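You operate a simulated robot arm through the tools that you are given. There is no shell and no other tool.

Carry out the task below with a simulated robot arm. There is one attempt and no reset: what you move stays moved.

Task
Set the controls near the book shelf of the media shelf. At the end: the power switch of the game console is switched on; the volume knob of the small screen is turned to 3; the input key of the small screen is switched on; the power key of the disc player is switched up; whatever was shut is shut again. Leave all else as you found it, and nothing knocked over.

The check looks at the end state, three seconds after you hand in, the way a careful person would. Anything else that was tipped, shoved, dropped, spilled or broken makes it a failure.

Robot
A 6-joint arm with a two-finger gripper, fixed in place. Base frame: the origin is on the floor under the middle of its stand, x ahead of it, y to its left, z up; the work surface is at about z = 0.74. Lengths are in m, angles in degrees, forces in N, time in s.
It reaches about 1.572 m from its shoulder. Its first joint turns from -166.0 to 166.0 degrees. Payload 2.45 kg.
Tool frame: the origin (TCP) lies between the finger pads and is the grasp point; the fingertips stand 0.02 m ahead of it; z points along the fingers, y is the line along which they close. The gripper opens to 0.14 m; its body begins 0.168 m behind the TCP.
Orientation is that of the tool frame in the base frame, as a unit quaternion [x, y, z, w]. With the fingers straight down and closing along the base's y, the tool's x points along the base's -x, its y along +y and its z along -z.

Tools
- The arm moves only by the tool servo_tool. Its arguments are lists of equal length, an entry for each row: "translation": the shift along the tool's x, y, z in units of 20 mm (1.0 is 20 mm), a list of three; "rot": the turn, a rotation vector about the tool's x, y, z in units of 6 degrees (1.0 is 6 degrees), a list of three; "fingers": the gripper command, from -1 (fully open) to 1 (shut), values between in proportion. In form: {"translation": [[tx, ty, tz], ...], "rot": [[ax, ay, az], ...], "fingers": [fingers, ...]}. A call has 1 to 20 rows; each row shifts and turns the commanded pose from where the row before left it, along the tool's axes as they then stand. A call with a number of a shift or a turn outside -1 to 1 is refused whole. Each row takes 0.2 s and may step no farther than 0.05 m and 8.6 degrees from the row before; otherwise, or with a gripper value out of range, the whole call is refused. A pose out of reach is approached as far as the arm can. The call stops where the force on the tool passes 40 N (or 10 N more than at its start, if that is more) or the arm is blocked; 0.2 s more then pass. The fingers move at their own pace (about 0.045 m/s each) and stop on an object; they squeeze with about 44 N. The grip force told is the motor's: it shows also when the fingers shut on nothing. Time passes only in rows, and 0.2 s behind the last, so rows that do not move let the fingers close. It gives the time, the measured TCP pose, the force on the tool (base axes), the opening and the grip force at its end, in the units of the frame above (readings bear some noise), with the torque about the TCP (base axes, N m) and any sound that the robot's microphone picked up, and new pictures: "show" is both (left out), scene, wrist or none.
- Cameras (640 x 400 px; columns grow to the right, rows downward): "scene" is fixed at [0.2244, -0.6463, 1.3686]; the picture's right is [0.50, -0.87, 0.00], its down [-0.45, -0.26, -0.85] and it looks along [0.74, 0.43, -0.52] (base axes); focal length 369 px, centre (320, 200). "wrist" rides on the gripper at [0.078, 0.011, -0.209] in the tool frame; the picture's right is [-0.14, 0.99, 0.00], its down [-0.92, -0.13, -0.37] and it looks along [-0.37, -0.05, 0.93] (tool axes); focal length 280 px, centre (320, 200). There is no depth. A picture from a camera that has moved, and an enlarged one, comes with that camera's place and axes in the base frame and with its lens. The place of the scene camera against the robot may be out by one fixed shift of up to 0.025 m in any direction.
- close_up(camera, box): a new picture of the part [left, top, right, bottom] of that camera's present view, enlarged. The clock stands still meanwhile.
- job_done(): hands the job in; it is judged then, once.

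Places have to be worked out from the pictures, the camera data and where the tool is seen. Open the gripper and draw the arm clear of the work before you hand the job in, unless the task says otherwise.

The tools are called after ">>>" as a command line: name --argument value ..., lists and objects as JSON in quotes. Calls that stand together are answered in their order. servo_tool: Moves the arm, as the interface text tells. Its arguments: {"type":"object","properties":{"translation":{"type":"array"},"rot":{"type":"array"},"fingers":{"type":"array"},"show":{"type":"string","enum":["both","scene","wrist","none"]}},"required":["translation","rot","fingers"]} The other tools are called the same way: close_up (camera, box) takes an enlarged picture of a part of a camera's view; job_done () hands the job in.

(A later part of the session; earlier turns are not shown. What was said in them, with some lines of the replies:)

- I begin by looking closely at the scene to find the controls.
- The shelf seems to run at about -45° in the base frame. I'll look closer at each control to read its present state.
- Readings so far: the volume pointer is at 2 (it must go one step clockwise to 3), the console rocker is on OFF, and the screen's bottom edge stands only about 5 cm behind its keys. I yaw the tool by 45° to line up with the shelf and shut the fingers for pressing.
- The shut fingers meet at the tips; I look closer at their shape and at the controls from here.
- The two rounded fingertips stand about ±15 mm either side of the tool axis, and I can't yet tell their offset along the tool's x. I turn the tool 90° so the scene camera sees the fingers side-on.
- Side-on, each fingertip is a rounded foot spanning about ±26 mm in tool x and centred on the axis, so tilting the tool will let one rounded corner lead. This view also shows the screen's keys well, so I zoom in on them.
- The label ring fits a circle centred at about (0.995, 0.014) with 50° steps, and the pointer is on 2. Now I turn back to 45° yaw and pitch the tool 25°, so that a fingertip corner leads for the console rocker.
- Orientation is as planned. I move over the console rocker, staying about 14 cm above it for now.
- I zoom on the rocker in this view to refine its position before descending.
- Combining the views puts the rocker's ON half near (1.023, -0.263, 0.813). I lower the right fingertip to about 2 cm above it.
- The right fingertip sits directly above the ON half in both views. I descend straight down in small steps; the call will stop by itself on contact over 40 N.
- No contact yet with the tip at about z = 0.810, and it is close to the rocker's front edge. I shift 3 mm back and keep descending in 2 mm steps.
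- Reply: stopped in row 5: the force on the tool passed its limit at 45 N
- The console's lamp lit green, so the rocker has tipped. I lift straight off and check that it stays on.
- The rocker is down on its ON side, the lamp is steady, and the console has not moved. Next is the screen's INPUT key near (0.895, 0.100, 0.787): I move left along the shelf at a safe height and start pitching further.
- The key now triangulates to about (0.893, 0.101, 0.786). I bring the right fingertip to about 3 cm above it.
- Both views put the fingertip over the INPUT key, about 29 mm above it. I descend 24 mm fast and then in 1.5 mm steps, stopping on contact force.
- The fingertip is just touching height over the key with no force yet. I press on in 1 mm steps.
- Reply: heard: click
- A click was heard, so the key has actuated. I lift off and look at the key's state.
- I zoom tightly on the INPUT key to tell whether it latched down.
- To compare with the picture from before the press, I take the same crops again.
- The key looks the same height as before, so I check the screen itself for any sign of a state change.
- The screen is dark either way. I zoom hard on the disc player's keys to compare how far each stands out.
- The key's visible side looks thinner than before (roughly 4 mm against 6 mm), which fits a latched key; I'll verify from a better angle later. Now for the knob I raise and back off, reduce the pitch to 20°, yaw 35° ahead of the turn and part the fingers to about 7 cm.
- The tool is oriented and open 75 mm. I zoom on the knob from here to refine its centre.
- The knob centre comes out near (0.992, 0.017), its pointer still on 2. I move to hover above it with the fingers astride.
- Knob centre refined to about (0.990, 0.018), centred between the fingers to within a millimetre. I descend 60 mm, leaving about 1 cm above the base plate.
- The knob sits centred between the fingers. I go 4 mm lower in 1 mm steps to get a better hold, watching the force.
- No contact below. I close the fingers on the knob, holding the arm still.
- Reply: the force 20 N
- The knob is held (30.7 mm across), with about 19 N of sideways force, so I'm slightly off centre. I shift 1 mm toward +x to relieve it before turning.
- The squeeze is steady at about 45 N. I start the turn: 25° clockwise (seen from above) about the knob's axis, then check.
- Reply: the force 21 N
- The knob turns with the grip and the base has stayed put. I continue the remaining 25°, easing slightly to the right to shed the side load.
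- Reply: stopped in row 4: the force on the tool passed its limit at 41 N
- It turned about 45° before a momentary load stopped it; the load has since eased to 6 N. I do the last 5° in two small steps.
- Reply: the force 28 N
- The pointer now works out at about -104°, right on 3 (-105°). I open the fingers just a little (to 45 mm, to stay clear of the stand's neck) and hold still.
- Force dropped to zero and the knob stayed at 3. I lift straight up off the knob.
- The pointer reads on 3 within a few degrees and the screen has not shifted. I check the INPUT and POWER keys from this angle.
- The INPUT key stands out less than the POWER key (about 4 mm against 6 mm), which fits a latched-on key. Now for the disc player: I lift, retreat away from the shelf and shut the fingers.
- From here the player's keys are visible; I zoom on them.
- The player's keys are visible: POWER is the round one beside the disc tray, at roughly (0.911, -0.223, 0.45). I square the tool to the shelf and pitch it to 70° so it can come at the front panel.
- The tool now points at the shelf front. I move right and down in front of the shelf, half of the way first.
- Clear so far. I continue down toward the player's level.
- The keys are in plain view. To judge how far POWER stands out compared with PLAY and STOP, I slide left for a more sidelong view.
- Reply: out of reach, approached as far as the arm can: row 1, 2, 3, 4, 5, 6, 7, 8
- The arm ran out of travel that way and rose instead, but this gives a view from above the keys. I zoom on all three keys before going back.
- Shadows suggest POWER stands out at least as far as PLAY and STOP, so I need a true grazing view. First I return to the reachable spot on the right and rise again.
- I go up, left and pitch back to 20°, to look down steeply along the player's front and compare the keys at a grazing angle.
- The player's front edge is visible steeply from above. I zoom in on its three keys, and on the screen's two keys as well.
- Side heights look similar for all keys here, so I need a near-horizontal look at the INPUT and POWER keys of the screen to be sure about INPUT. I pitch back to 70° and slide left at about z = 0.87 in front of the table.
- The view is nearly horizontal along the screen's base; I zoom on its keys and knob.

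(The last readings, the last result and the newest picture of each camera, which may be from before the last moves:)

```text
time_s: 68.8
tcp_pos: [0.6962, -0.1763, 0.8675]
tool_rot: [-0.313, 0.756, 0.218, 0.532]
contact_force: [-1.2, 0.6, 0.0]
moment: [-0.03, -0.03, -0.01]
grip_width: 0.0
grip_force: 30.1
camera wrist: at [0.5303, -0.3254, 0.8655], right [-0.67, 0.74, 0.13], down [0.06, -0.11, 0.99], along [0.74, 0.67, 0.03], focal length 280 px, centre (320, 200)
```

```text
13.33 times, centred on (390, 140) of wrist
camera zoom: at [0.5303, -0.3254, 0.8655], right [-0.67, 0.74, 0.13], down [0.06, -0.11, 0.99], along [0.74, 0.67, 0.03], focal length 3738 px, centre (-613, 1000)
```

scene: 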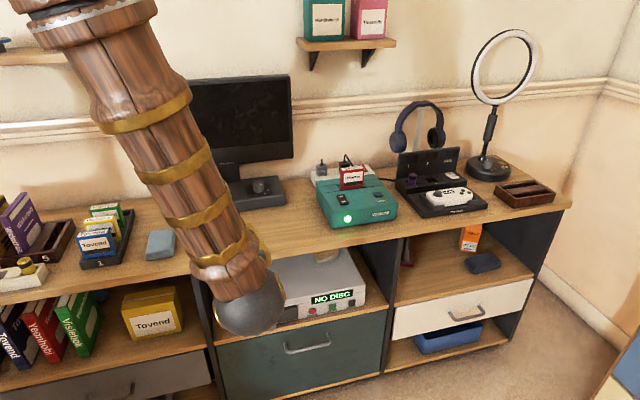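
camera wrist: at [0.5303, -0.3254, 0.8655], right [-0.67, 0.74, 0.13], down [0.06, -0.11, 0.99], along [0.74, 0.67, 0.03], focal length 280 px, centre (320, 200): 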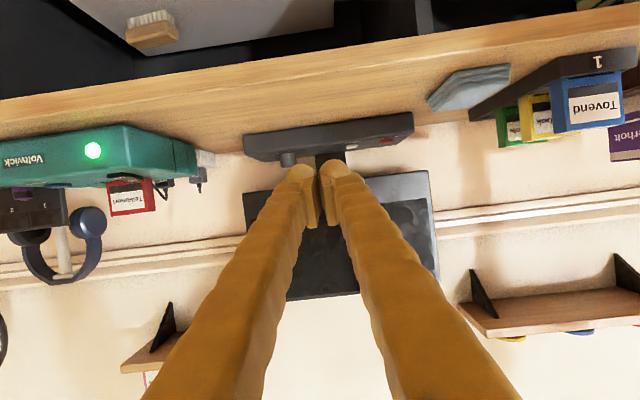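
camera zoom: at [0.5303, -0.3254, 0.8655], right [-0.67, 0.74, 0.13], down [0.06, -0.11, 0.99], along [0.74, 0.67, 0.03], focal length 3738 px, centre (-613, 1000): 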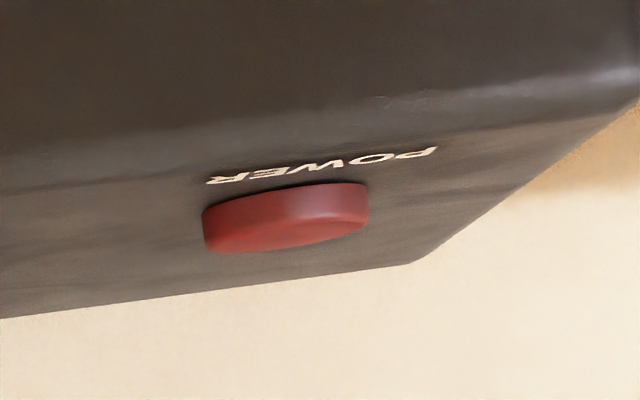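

>>> close_up --camera "wrist" --box '[344, 135, 364, 150]'

>>> close_up --camera "wrist" --box '[380, 130, 400, 145]'

```text
16.00 times, centred on (354, 142) of wrist
camera zoom: at [0.5303, -0.3254, 0.8655], right [-0.67, 0.74, 0.13], down [0.06, -0.11, 0.99], along [0.74, 0.67, 0.03], focal length 4486 px, centre (-224, 1120)
```

zoom: 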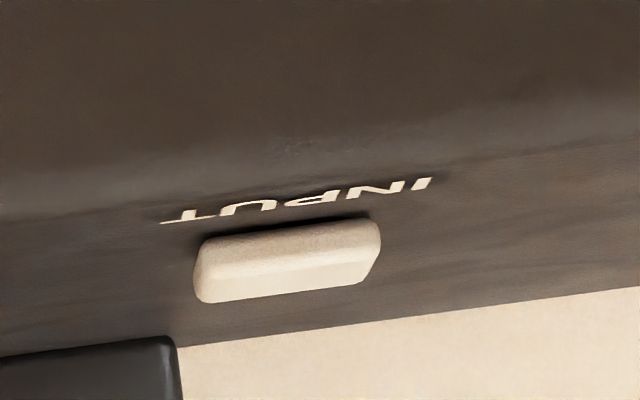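

```text
16.00 times, centred on (390, 138) of wrist
camera zoom: at [0.5303, -0.3254, 0.8655], right [-0.67, 0.74, 0.13], down [0.06, -0.11, 0.99], along [0.74, 0.67, 0.03], focal length 4486 px, centre (-800, 1200)
```

zoom: 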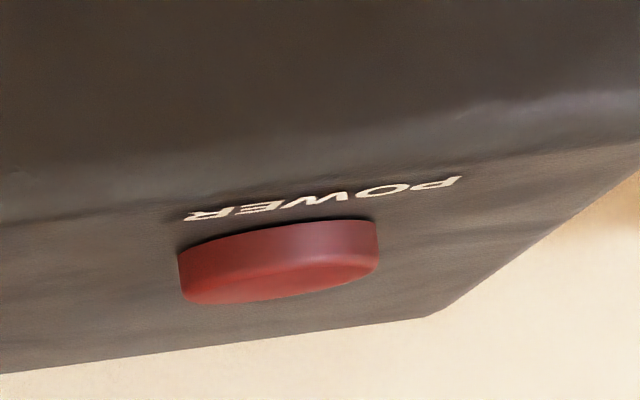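

INPUT looks about 1–1.5 mm lower than POWER, which isn't decisive; pressing the player's key will show how these keys behave. POWER of the player triangulates to d≈0.480, r≈0.797, z≈0.461 (shelf axes), with the tray standing proud to its left, so I'll press with the left finger at 45° pitch. First I move right and pitch to 45°.

>>> servo_tool --translation '[[0, -0.975, 0], [0, -0.975, 0], [0, -0.975, 0], [0, -0.975, 0], [0, -0.975, 0], [0, -0.975, 0], [0, -0.975, 0], [0, -0.975, 0], [0, -0.975, 0], [0, -0.975, 0]]' --rot '[[0, 0.8333, 0], [0, 0.8333, 0], [0, 0.8333, 0], [0, 0.8333, 0], [0, 0.8333, 0], [0, 0, 0], [0, 0, 0], [0, 0, 0], [0, 0, 0], [0, 0, 0]]' --fingers '[1, 1, 1, 1, 1, 1, 1, 1, 1, 1]' --show "scene"

```text
time_s: 71.0
tcp_pos: [0.8346, -0.3139, 0.8679]
tool_rot: [-0.352, 0.853, 0.145, 0.356]
contact_force: [-0.2, 0.1, 0.0]
moment: [0.02, -0.02, -0.01]
grip_width: 0.0
grip_force: 29.3
```

scene: 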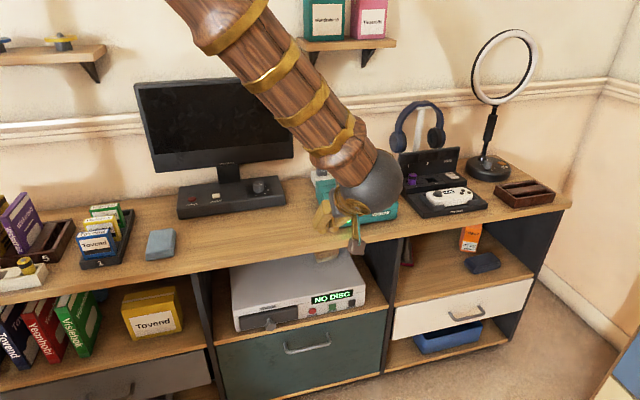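

Clear. I descend in front of the shelf to about the middle of the way, then check.

>>> servo_tool --translation '[[0.949, 0, 0.867], [0.949, 0, 0.867], [0.949, 0, 0.867], [0.949, 0, 0.867], [0.949, 0, 0.867], [0.949, 0, 0.867], [0.949, 0, 0.867], [0.949, 0, 0.867], [0.949, 0, 0.867], [0.949, 0, 0.867]]' --rot '[[0, 0, 0], [0, 0, 0], [0, 0, 0], [0, 0, 0], [0, 0, 0], [0, 0, 0], [0, 0, 0], [0, 0, 0], [0, 0, 0], [0, 0, 0]]' --fingers '[1, 1, 1, 1, 1, 1, 1, 1, 1, 1]'

```text
time_s: 73.2
tcp_pos: [0.8273, -0.3238, 0.6094]
tool_rot: [-0.354, 0.853, 0.145, 0.355]
contact_force: [0.5, 0.7, -0.3]
moment: [0.03, -0.02, 0.05]
grip_width: 0.0001
grip_force: 29.2
camera wrist: at [0.6744, -0.4584, 0.7025], right [-0.63, 0.77, 0.09], down [0.36, 0.18, 0.91], along [0.69, 0.61, -0.4], focal length 280 px, centre (320, 200)
```

scene: 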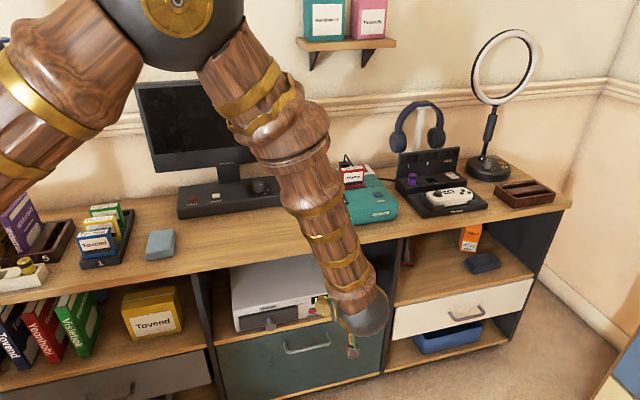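
wrist: 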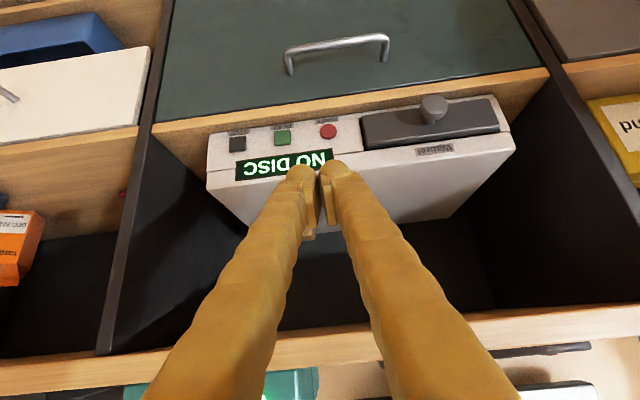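

The key's position is confirmed (d 0.48, r 0.798, z 0.46). I go down the rest of the way.

>>> servo_tool --translation '[[0.949, 0, 0.867], [0.949, 0, 0.867], [0.949, 0, 0.867], [0.949, 0, 0.867], [0.949, 0, 0.867], [0.949, 0, 0.867]]' --rot '[[0, 0, 0], [0, 0, 0], [0, 0, 0], [0, 0, 0], [0, 0, 0], [0, 0, 0]]' --fingers '[1, 1, 1, 1, 1, 1]'

>>> close_up --camera "wrist" --box '[220, 80, 420, 220]'

```text
time_s: 74.6
tcp_pos: [0.8217, -0.3278, 0.456]
tool_rot: [-0.352, 0.853, 0.145, 0.356]
contact_force: [0.0, 0.6, 0.8]
moment: [0.0, 0.04, 0.0]
grip_width: 0.0
grip_force: 29.8
camera wrist: at [0.6693, -0.4627, 0.5497], right [-0.63, 0.77, 0.09], down [0.36, 0.18, 0.91], along [0.69, 0.61, -0.4], focal length 280 px, centre (320, 200)
```

scene: 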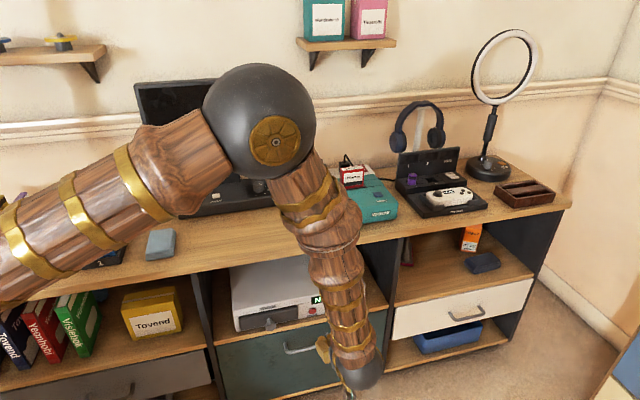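
wrist: 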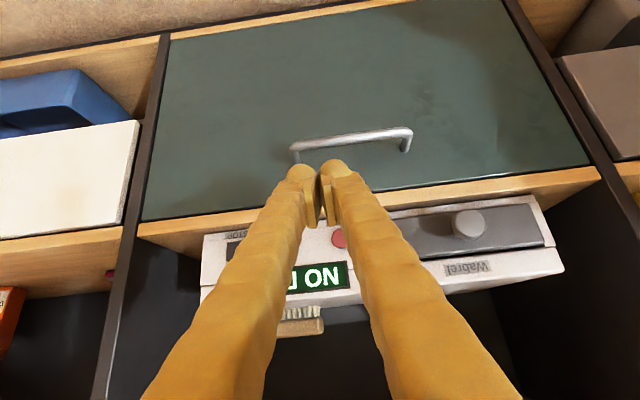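

```text
2.86 times, centred on (320, 150) of wrist
camera zoom: at [0.6693, -0.4627, 0.5497], right [-0.63, 0.77, 0.09], down [0.36, 0.18, 0.91], along [0.69, 0.61, -0.4], focal length 801 px, centre (320, 343)
```

zoom: 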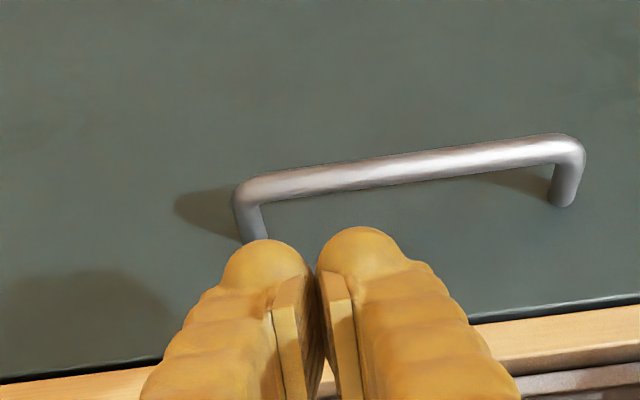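

The left fingertip lines up with the red key. I move 85 mm forward to about 2 cm short of it.

>>> servo_tool --translation '[[-0.6, 0, 0.6], [-0.6, 0, 0.6], [-0.6, 0, 0.6], [-0.6, 0, 0.6], [-0.6, 0, 0.6]]' --rot '[[0, 0, 0], [0, 0, 0], [0, 0, 0], [0, 0, 0], [0, 0, 0]]' --fingers '[1, 1, 1, 1, 1]'

>>> close_up --camera "wrist" --box '[220, 100, 420, 240]'

>>> close_up --camera "scene" --box '[260, 270, 400, 370]'

```text
time_s: 75.8
tcp_pos: [0.8834, -0.2685, 0.4572]
tool_rot: [-0.352, 0.853, 0.145, 0.356]
contact_force: [-0.6, 0.2, 0.1]
moment: [0.0, 0.02, 0.04]
grip_width: 0.0
grip_force: 29.5
camera wrist: at [0.7306, -0.4034, 0.5504], right [-0.63, 0.77, 0.09], down [0.36, 0.18, 0.91], along [0.69, 0.61, -0.4], focal length 280 px, centre (320, 200)
```

scene: 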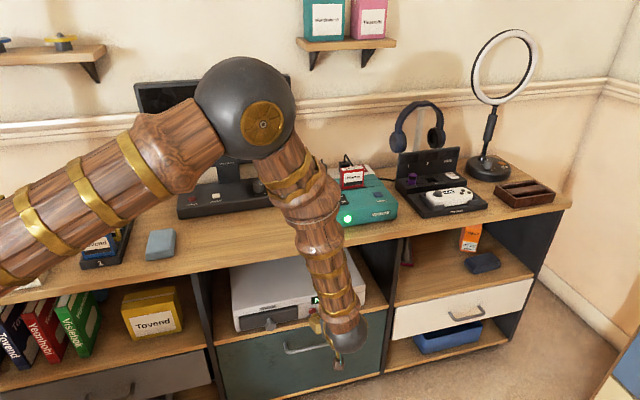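
wrist: 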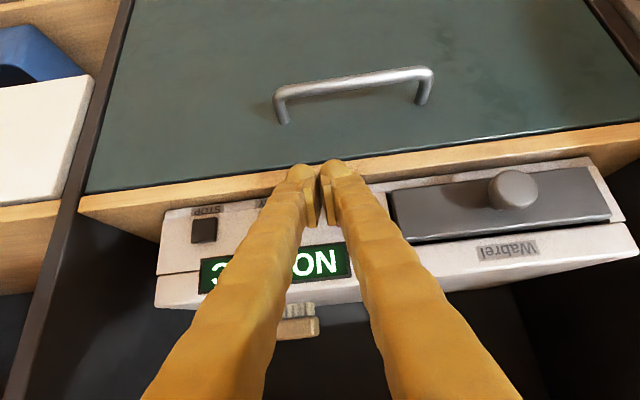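

```text
2.86 times, centred on (320, 170) of wrist
camera zoom: at [0.7306, -0.4034, 0.5504], right [-0.63, 0.77, 0.09], down [0.36, 0.18, 0.91], along [0.69, 0.61, -0.4], focal length 801 px, centre (320, 286)
```

zoom: 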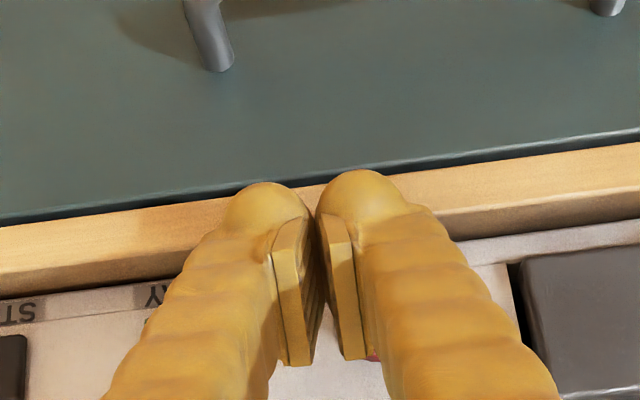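

```text
4.00 times, centred on (330, 320) of scene
camera zoom: at [0.2244, -0.6463, 1.3686], right [0.5, -0.87, 0.0], down [-0.45, -0.26, -0.85], along [0.74, 0.43, -0.52], focal length 1475 px, centre (280, -280)
```

zoom: 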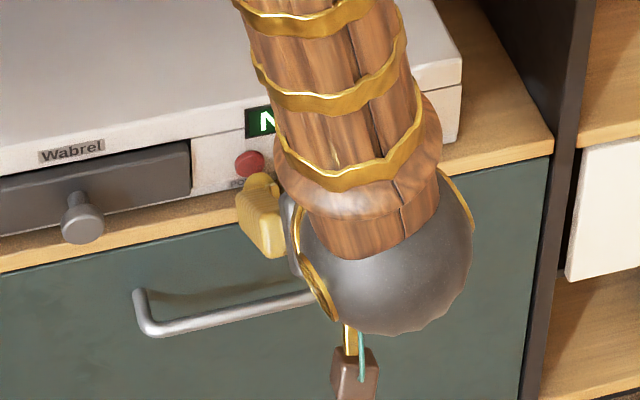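

By both views the left fingertip is level with POWER and about 18 mm short. I shift 2 mm left, advance 14 mm, then creep in 1 mm steps.

>>> servo_tool --translation '[[-0.2475, 0.1, 0.2475], [-0.2475, 0, 0.2475], [-0.0354, 0, 0.0354], [-0.0354, 0, 0.0354], [-0.0354, 0, 0.0354]]' --rot '[[0, 0, 0], [0, 0, 0], [0, 0, 0], [0, 0, 0], [0, 0, 0]]' --fingers '[1, 1, 1, 1, 1]'

>>> close_up --camera "scene" --box '[280, 280, 360, 340]'

```text
time_s: 77.0
tcp_pos: [0.8943, -0.2556, 0.4569]
tool_rot: [-0.353, 0.853, 0.145, 0.356]
contact_force: [-1.5, -0.7, -0.1]
moment: [0.03, -0.03, 0.02]
grip_width: 0.0
grip_force: 29.5
heard: click
camera wrist: at [0.7416, -0.3905, 0.5499], right [-0.63, 0.77, 0.09], down [0.36, 0.18, 0.91], along [0.69, 0.61, -0.4], focal length 280 px, centre (320, 200)
```

scene: 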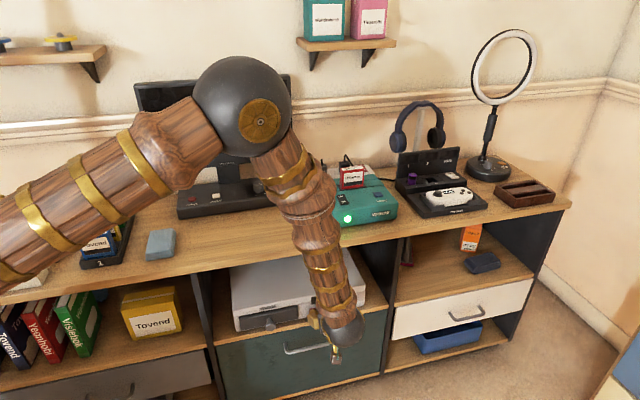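
wrist: 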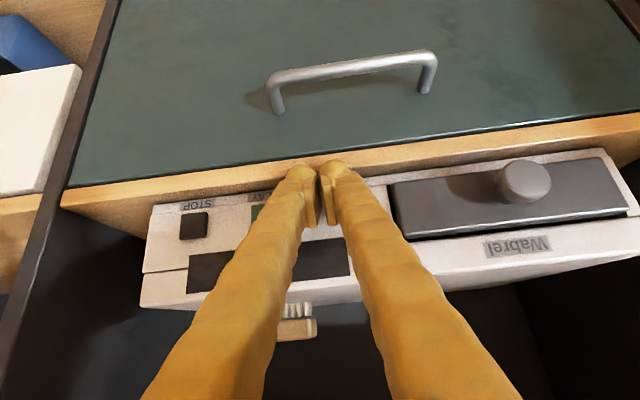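

```text
6.67 times, centred on (320, 310) of scene
camera zoom: at [0.2244, -0.6463, 1.3686], right [0.5, -0.87, 0.0], down [-0.45, -0.26, -0.85], along [0.74, 0.43, -0.52], focal length 2459 px, centre (320, -533)
```

zoom: 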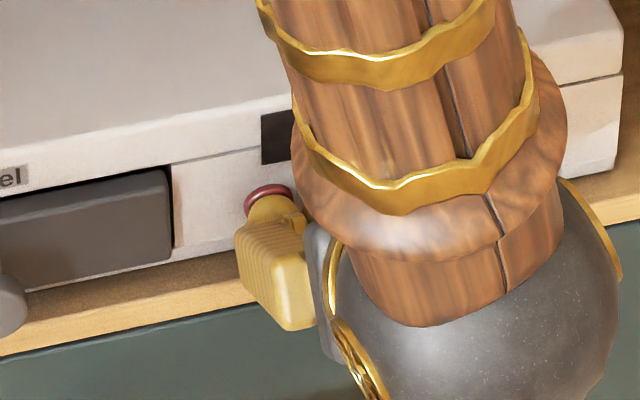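

A click was heard and the player's display went dark, so the key has toggled. I back off 4 cm straight out and look at the key's new height.

>>> servo_tool --translation '[[0.0354, 0, -0.0354], [0.2475, 0, -0.2475], [0.35, 0, -0.35], [0.35, 0, -0.35], [0.35, 0, -0.35]]' --rot '[[0, 0, 0], [0, 0, 0], [0, 0, 0], [0, 0, 0], [0, 0, 0]]' --fingers '[1, 1, 1, 1, 1]'

>>> close_up --camera "scene" --box '[295, 290, 335, 320]'

>>> close_up --camera "scene" --box '[305, 302, 325, 318]'

```text
time_s: 78.2
tcp_pos: [0.8674, -0.2828, 0.4577]
tool_rot: [-0.352, 0.853, 0.145, 0.356]
contact_force: [0.7, -0.1, 0.6]
moment: [0.0, 0.0, -0.04]
grip_width: 0.0
grip_force: 29.2
camera wrist: at [0.7139, -0.417, 0.5502], right [-0.63, 0.77, 0.09], down [0.36, 0.18, 0.91], along [0.69, 0.61, -0.4], focal length 280 px, centre (320, 200)
```

scene: 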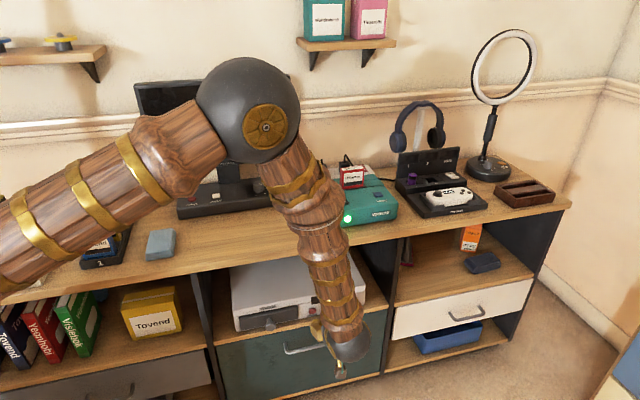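
wrist: 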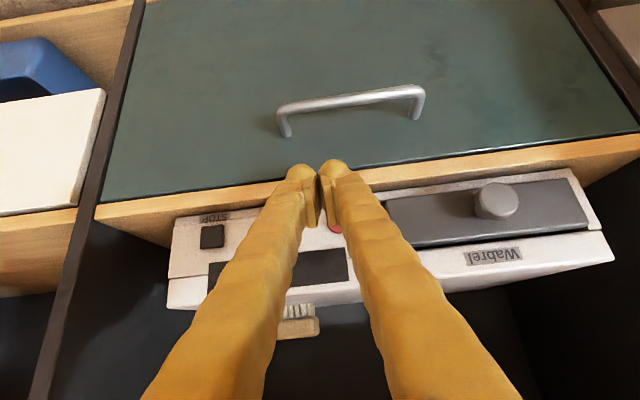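

```text
13.33 times, centred on (315, 305) of scene
camera zoom: at [0.2244, -0.6463, 1.3686], right [0.5, -0.87, 0.0], down [-0.45, -0.26, -0.85], along [0.74, 0.43, -0.52], focal length 4918 px, centre (387, -1200)
```

zoom: 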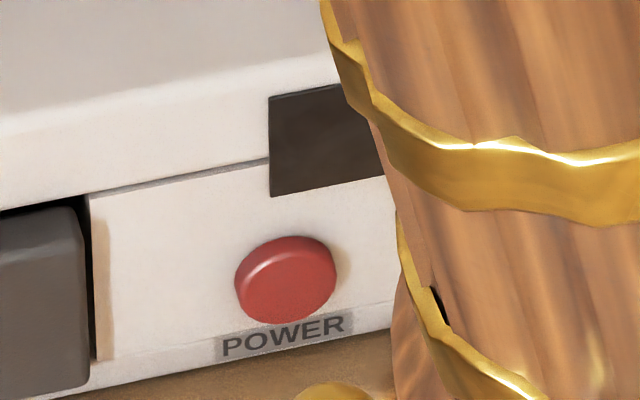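

```text
16.00 times, centred on (315, 310) of scene
camera zoom: at [0.2244, -0.6463, 1.3686], right [0.5, -0.87, 0.0], down [-0.45, -0.26, -0.85], along [0.74, 0.43, -0.52], focal length 5901 px, centre (400, -1560)
```

zoom: 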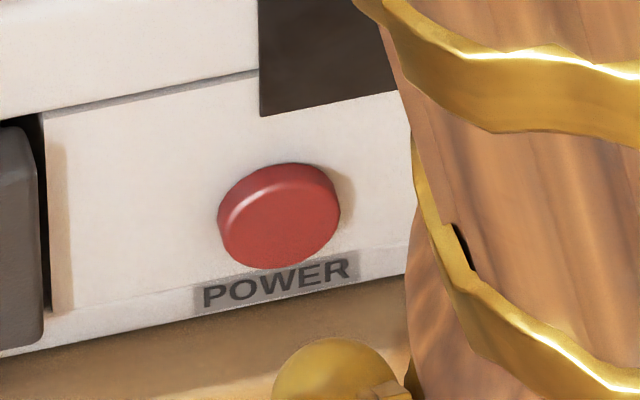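

The POWER key's height looks unchanged after the press, so these keys spring back and the display shows the state (now off). To check for any subtle change I return to the earlier steep viewpoint for a like-for-like comparison: back out, then straight up.

>>> servo_tool --translation '[[0.766, 0, -0.766], [0.766, 0, -0.766], [0.766, 0, -0.766], [-0.9765, 0, -0.9765], [-0.9765, 0, -0.9765], [-0.9765, 0, -0.9765], [-0.9765, 0, -0.9765], [-0.9765, 0, -0.9765], [-0.9765, 0, -0.9765], [-0.9765, 0, -0.9765], [-0.9765, 0, -0.9765], [-0.9765, 0, -0.9765], [-0.9765, 0, -0.9765], [-0.9765, 0, -0.9765], [-0.9765, 0, -0.9765], [-0.9765, 0, -0.9765], [-0.9765, 0, -0.9765], [-0.9765, 0, -0.9765], [-0.9765, 0, -0.9765], [-0.9765, 0, -0.9765]]' --rot '[[0, 0, 0], [0, 0, 0], [0, 0, 0], [0, 0, 0], [0, 0, 0], [0, 0, 0], [0, 0, 0], [0, 0, 0], [0, 0, 0], [0, 0, 0], [0, 0, 0], [0, 0, 0], [0, 0, 0], [0, 0, 0], [0, 0, 0], [0, 0, 0], [0, 0, 0], [0, 0, 0], [0, 0, 0], [0, 0, 0]]' --fingers '[1, 1, 1, 1, 1, 1, 1, 1, 1, 1, 1, 1, 1, 1, 1, 1, 1, 1, 1, 1]' --show "scene"

```text
time_s: 82.4
tcp_pos: [0.8166, -0.3265, 0.9249]
tool_rot: [-0.353, 0.853, 0.146, 0.355]
contact_force: [0.4, 0.3, -0.1]
moment: [0.02, 0.01, 0.01]
grip_width: 0.0
grip_force: 29.3
```

scene: 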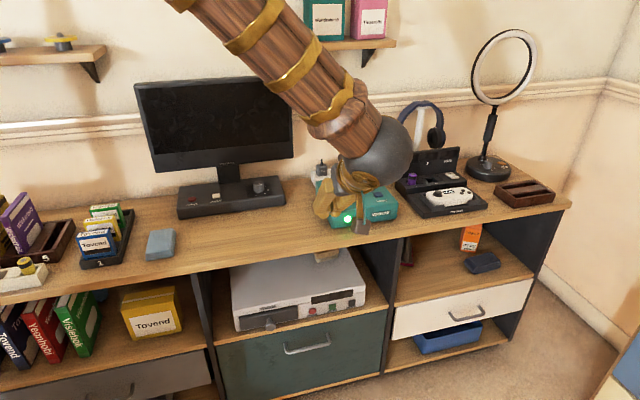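

>>> servo_tool --translation '[[0, 0, 0], [0, 0, 0], [0, 0, 0], [0, 0, 0], [0, 0, 0], [-0.52, -0.05, 0.19], [-0.52, -0.05, 0.19], [0, 0, 0]]' --rot '[[0, 0.8333, 0], [0, 0.8333, 0], [0, 0.8333, 0], [0, 0.8333, 0], [0, 0.8333, 0], [0, 0, 0], [0, 0, 0], [0, 0, 0]]' --fingers '[1, 1, 1, 1, 1, 1, 1, 1]' --show "wrist"

>>> close_up --camera "wrist" --box '[305, 82, 345, 107]'

>>> close_up --camera "wrist" --box '[240, 80, 350, 120]'

>>> close_up --camera "scene" --box '[295, 285, 375, 335]'

>>> close_up --camera "scene" --box '[180, 170, 300, 220]'

```text
time_s: 84.2
tcp_pos: [0.8377, -0.312, 0.9271]
tool_rot: [-0.375, 0.91, 0.066, 0.163]
contact_force: [0.7, 0.2, -0.5]
moment: [-0.04, -0.01, 0.0]
grip_width: 0.0
grip_force: 29.7
camera wrist: at [0.7253, -0.4068, 1.0966], right [-0.61, 0.79, 0.04], down [0.61, 0.43, 0.66], along [0.51, 0.43, -0.75], focal length 280 px, centre (320, 200)
```

wrist: 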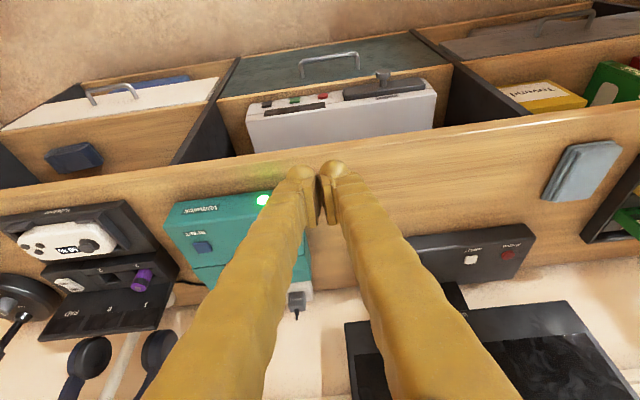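

```text
16.00 times, centred on (325, 94) of wrist
camera zoom: at [0.7253, -0.4068, 1.0966], right [-0.61, 0.79, 0.04], down [0.61, 0.43, 0.66], along [0.51, 0.43, -0.75], focal length 4486 px, centre (240, 1888)
```

zoom: 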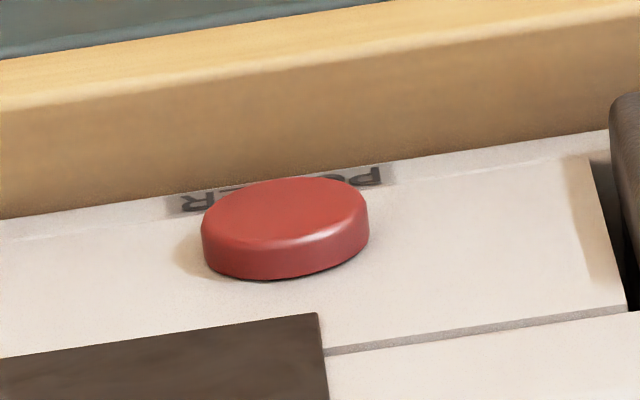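

```text
5.82 times, centred on (295, 100) of wrist
camera zoom: at [0.7253, -0.4068, 1.0966], right [-0.61, 0.79, 0.04], down [0.61, 0.43, 0.66], along [0.51, 0.43, -0.75], focal length 1631 px, centre (466, 782)
```

zoom: 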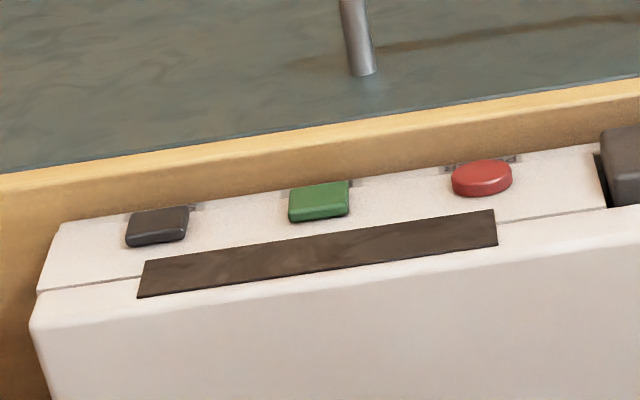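

```text
8.00 times, centred on (335, 310) of scene
camera zoom: at [0.2244, -0.6463, 1.3686], right [0.5, -0.87, 0.0], down [-0.45, -0.26, -0.85], along [0.74, 0.43, -0.52], focal length 2951 px, centre (200, -680)
```

zoom: 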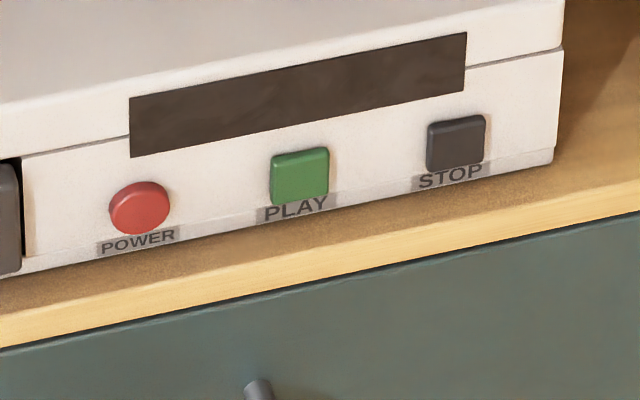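

```text
5.33 times, centred on (240, 195) of scene
camera zoom: at [0.2244, -0.6463, 1.3686], right [0.5, -0.87, 0.0], down [-0.45, -0.26, -0.85], along [0.74, 0.43, -0.52], focal length 1967 px, centre (747, 227)
```

zoom: 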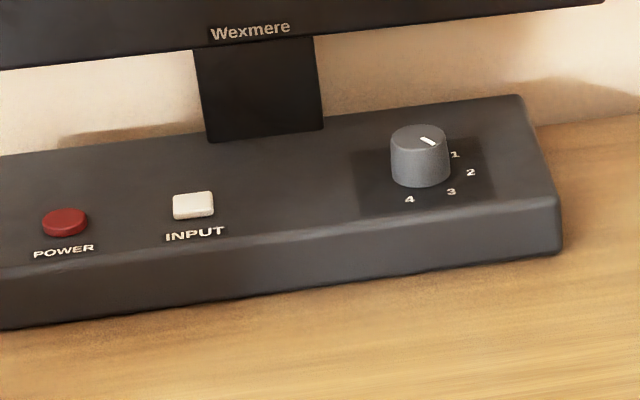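

POWER reads roughly 6.1 mm before and 6.4 mm now, too close to call. I take higher zooms of the key in its present (off) state as a reference.

>>> close_up --camera "wrist" --box '[315, 90, 331, 100]'

>>> close_up --camera "scene" --box '[307, 304, 323, 314]'

>>> close_up --camera "scene" --box '[305, 302, 325, 318]'

>>> close_up --camera "scene" --box '[208, 190, 224, 200]'

>>> close_up --camera "scene" --box '[160, 150, 320, 250]'

```text
16.00 times, centred on (323, 95) of wrist
camera zoom: at [0.7253, -0.4068, 1.0966], right [-0.61, 0.79, 0.04], down [0.61, 0.43, 0.66], along [0.51, 0.43, -0.75], focal length 4486 px, centre (272, 1880)
```

zoom: 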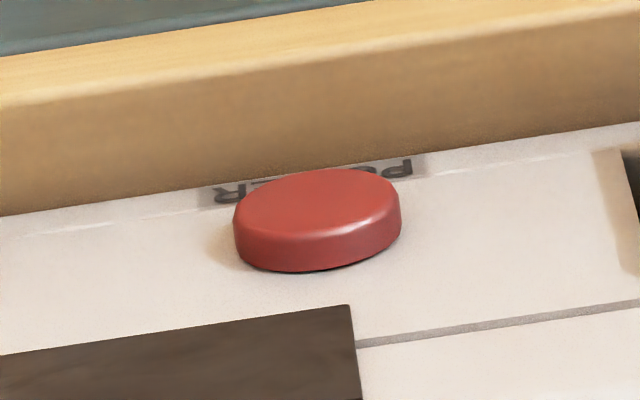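

```text
16.00 times, centred on (315, 309) of scene
camera zoom: at [0.2244, -0.6463, 1.3686], right [0.5, -0.87, 0.0], down [-0.45, -0.26, -0.85], along [0.74, 0.43, -0.52], focal length 5901 px, centre (400, -1544)
```

zoom: 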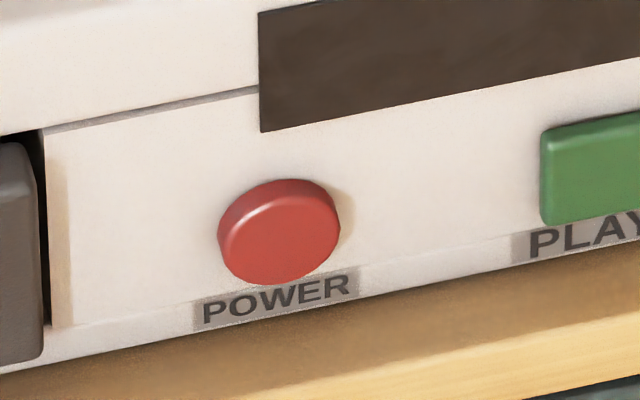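

```text
16.00 times, centred on (315, 310) of scene
camera zoom: at [0.2244, -0.6463, 1.3686], right [0.5, -0.87, 0.0], down [-0.45, -0.26, -0.85], along [0.74, 0.43, -0.52], focal length 5901 px, centre (400, -1560)
```

zoom: 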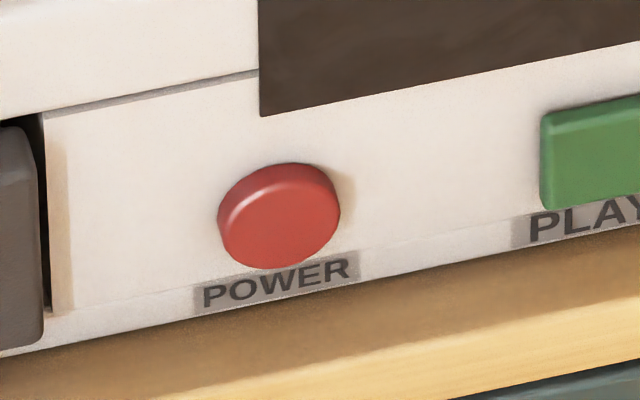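

```text
16.00 times, centred on (216, 195) of scene
camera zoom: at [0.2244, -0.6463, 1.3686], right [0.5, -0.87, 0.0], down [-0.45, -0.26, -0.85], along [0.74, 0.43, -0.52], focal length 5901 px, centre (1984, 280)
```

zoom: 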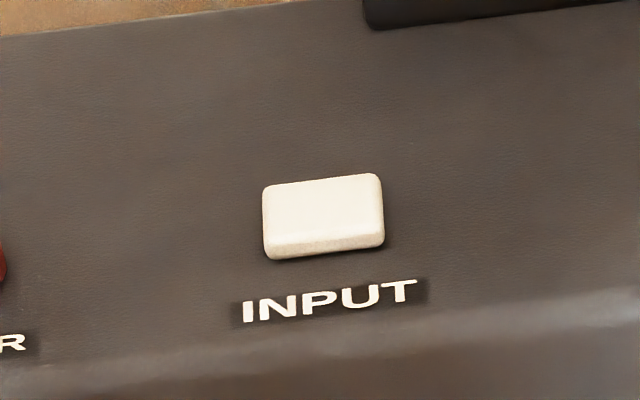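

```text
4.00 times, centred on (240, 200) of scene
camera zoom: at [0.2244, -0.6463, 1.3686], right [0.5, -0.87, 0.0], down [-0.45, -0.26, -0.85], along [0.74, 0.43, -0.52], focal length 1475 px, centre (640, 200)
```

zoom: 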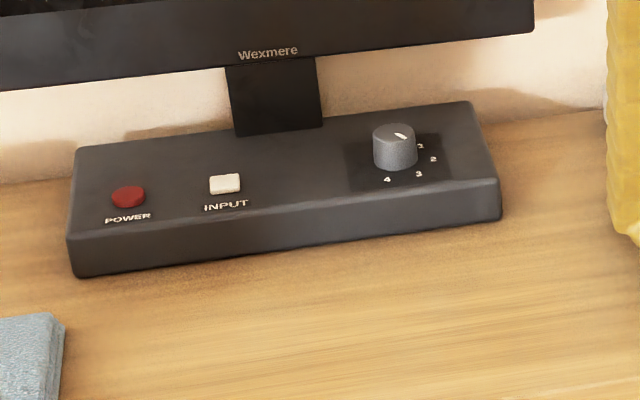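

The key itself looks the same on or off, so the display tells the state. It was lit ("NO DISC") at the start and is dark now, so one press has switched the key over from on; I read "up" as the released (off) position and leave it. The volume pointer is on 3, the console lamp is lit, and nothing has shifted. I raise the arm clear and open the gripper.

>>> servo_tool --translation '[[-0.318, 0, -0.873], [-0.318, 0, -0.873], [-0.318, 0, -0.873], [-0.318, 0, -0.873], [-0.318, 0, -0.873], [-0.318, 0, -0.873], [-0.318, 0, -0.873], [0.5, 0, -0.18], [0.5, 0, -0.18], [0, 0, 0], [0, 0, 0], [0, 0, 0]]' --rot '[[0, 0, 0], [0, 0, 0], [0, 0, 0], [0, 0, 0], [0, 0, 0], [0, 0, 0], [0, 0, 0], [0, 0, 0], [0, 0, 0], [0, 0, 0], [0, 0, 0], [0, 0, 0]]' --fingers '[1, 1, 1, 1, 0.5, 0, -0.5, -1, -1, -1, -1, -1]'

>>> close_up --camera "scene" --box '[160, 140, 420, 340]'

>>> close_up --camera "scene" --box '[240, 170, 290, 205]'

```text
time_s: 86.8
tcp_pos: [0.8209, -0.3284, 1.057]
tool_rot: [-0.376, 0.91, 0.066, 0.163]
contact_force: [0.2, 0.3, -0.4]
moment: [0.02, 0.01, -0.02]
grip_width: 0.1398
grip_force: 0.0
camera wrist: at [0.7092, -0.4216, 1.2263], right [-0.61, 0.79, 0.04], down [0.61, 0.43, 0.66], along [0.51, 0.43, -0.75], focal length 280 px, centre (320, 200)
```

scene: 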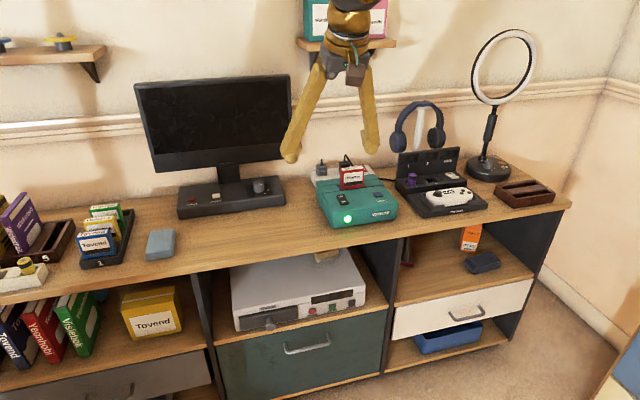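
wrist: 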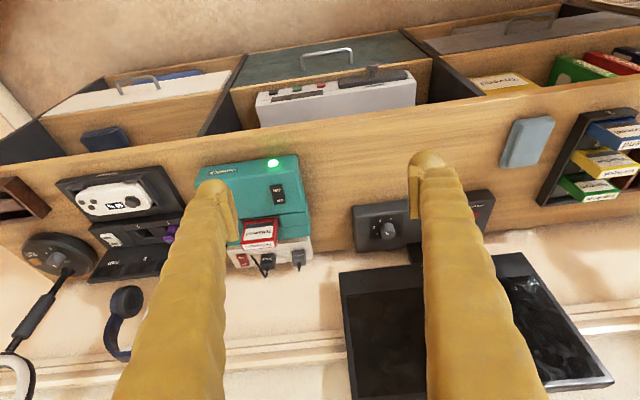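

```text
2.00 times, centred on (290, 240) of scene
camera zoom: at [0.2244, -0.6463, 1.3686], right [0.5, -0.87, 0.0], down [-0.45, -0.26, -0.85], along [0.74, 0.43, -0.52], focal length 738 px, centre (380, 120)
```

zoom: 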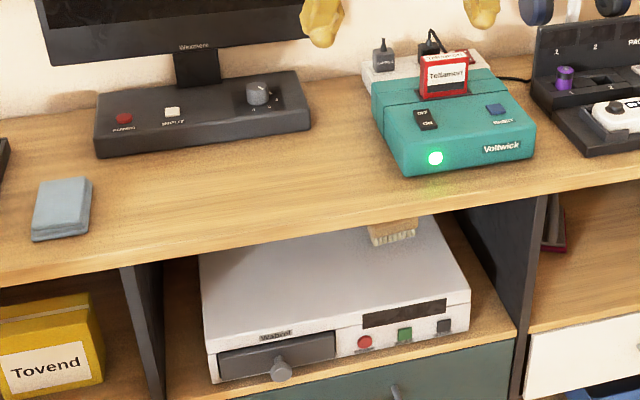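

```text
11.43 times, centred on (265, 188) of scene
camera zoom: at [0.2244, -0.6463, 1.3686], right [0.5, -0.87, 0.0], down [-0.45, -0.26, -0.85], along [0.74, 0.43, -0.52], focal length 4215 px, centre (949, 343)
```

zoom: 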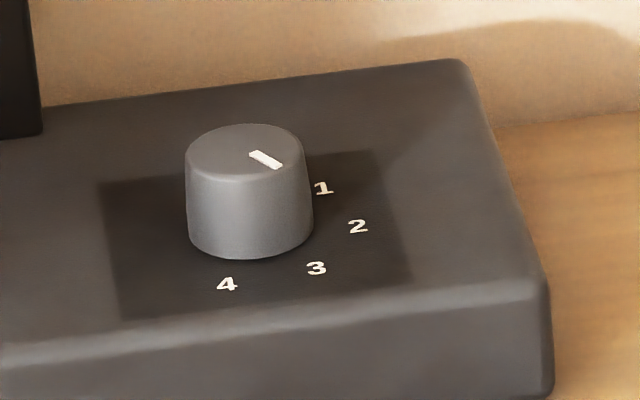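

Before handing in I double-check the volume pointer against its labels from the wrist view.

>>> close_up --camera "wrist" --box '[366, 214, 410, 246]'

>>> close_up --camera "scene" --box '[248, 175, 272, 195]'

```text
12.50 times, centred on (388, 230) of wrist
camera zoom: at [0.7092, -0.4216, 1.2263], right [-0.61, 0.79, 0.04], down [0.61, 0.43, 0.66], along [0.51, 0.43, -0.75], focal length 3505 px, centre (-530, -175)
```

zoom: 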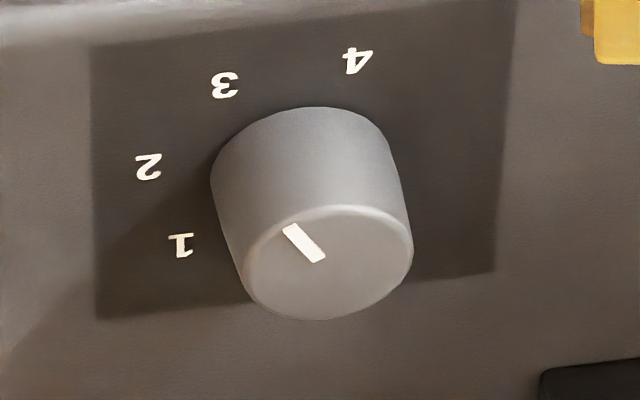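

```text
16.00 times, centred on (260, 185) of scene
camera zoom: at [0.2244, -0.6463, 1.3686], right [0.5, -0.87, 0.0], down [-0.45, -0.26, -0.85], along [0.74, 0.43, -0.52], focal length 5901 px, centre (1280, 440)
```

zoom: 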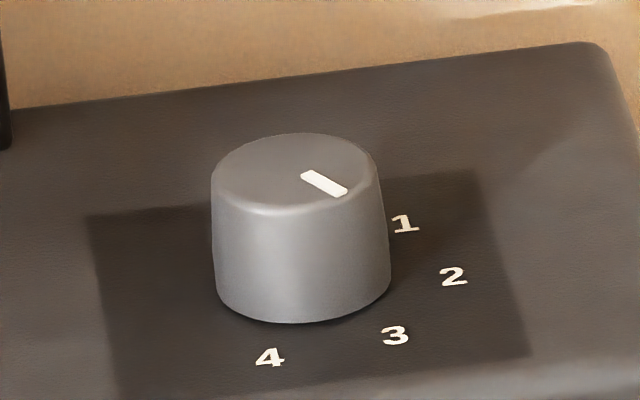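

The pointer lines up with the 3 to within about a degree. The console lamp is lit, INPUT was pressed once with a click, the player's key has been switched over (display dark), and the arm is clear with the gripper open. I hand the job in.

>>> job_done

```text
The job is handed in.
```

I set all four controls and handed the job in. I'm sure of the console and the volume. For the other two I had to guess at the state, and the check gave no result back.

| Control | What I did | How sure I am |
|---|---|---|
| Game console power switch | Tipped to ON; the green lamp lit and stayed lit. | Sure |
| Small screen volume knob | Turned from 2 to 3; the pointer lines up with the 3 within a few degrees. | Sure |
| Small screen input key | Pressed once and heard a click. The key springs back and the screen is dark, so I couldn't see its state before or after. I assumed it started off. | Fairly sure |
| Disc player power key | Pressed once; the display went from "NO DISC" to dark, so the player is now off. | Least sure |

**Disc player key:** this key looks the same in both states, so "switched up" could mean on or off. The display was lit at the start, and I assumed the task wanted a change, so I took "up" to mean released, or off. If "up" meant on, it was already right and my press made it wrong.

I opened nothing, and in the pictures nothing else had moved. The arm is clear of the shelf with the gripper open.
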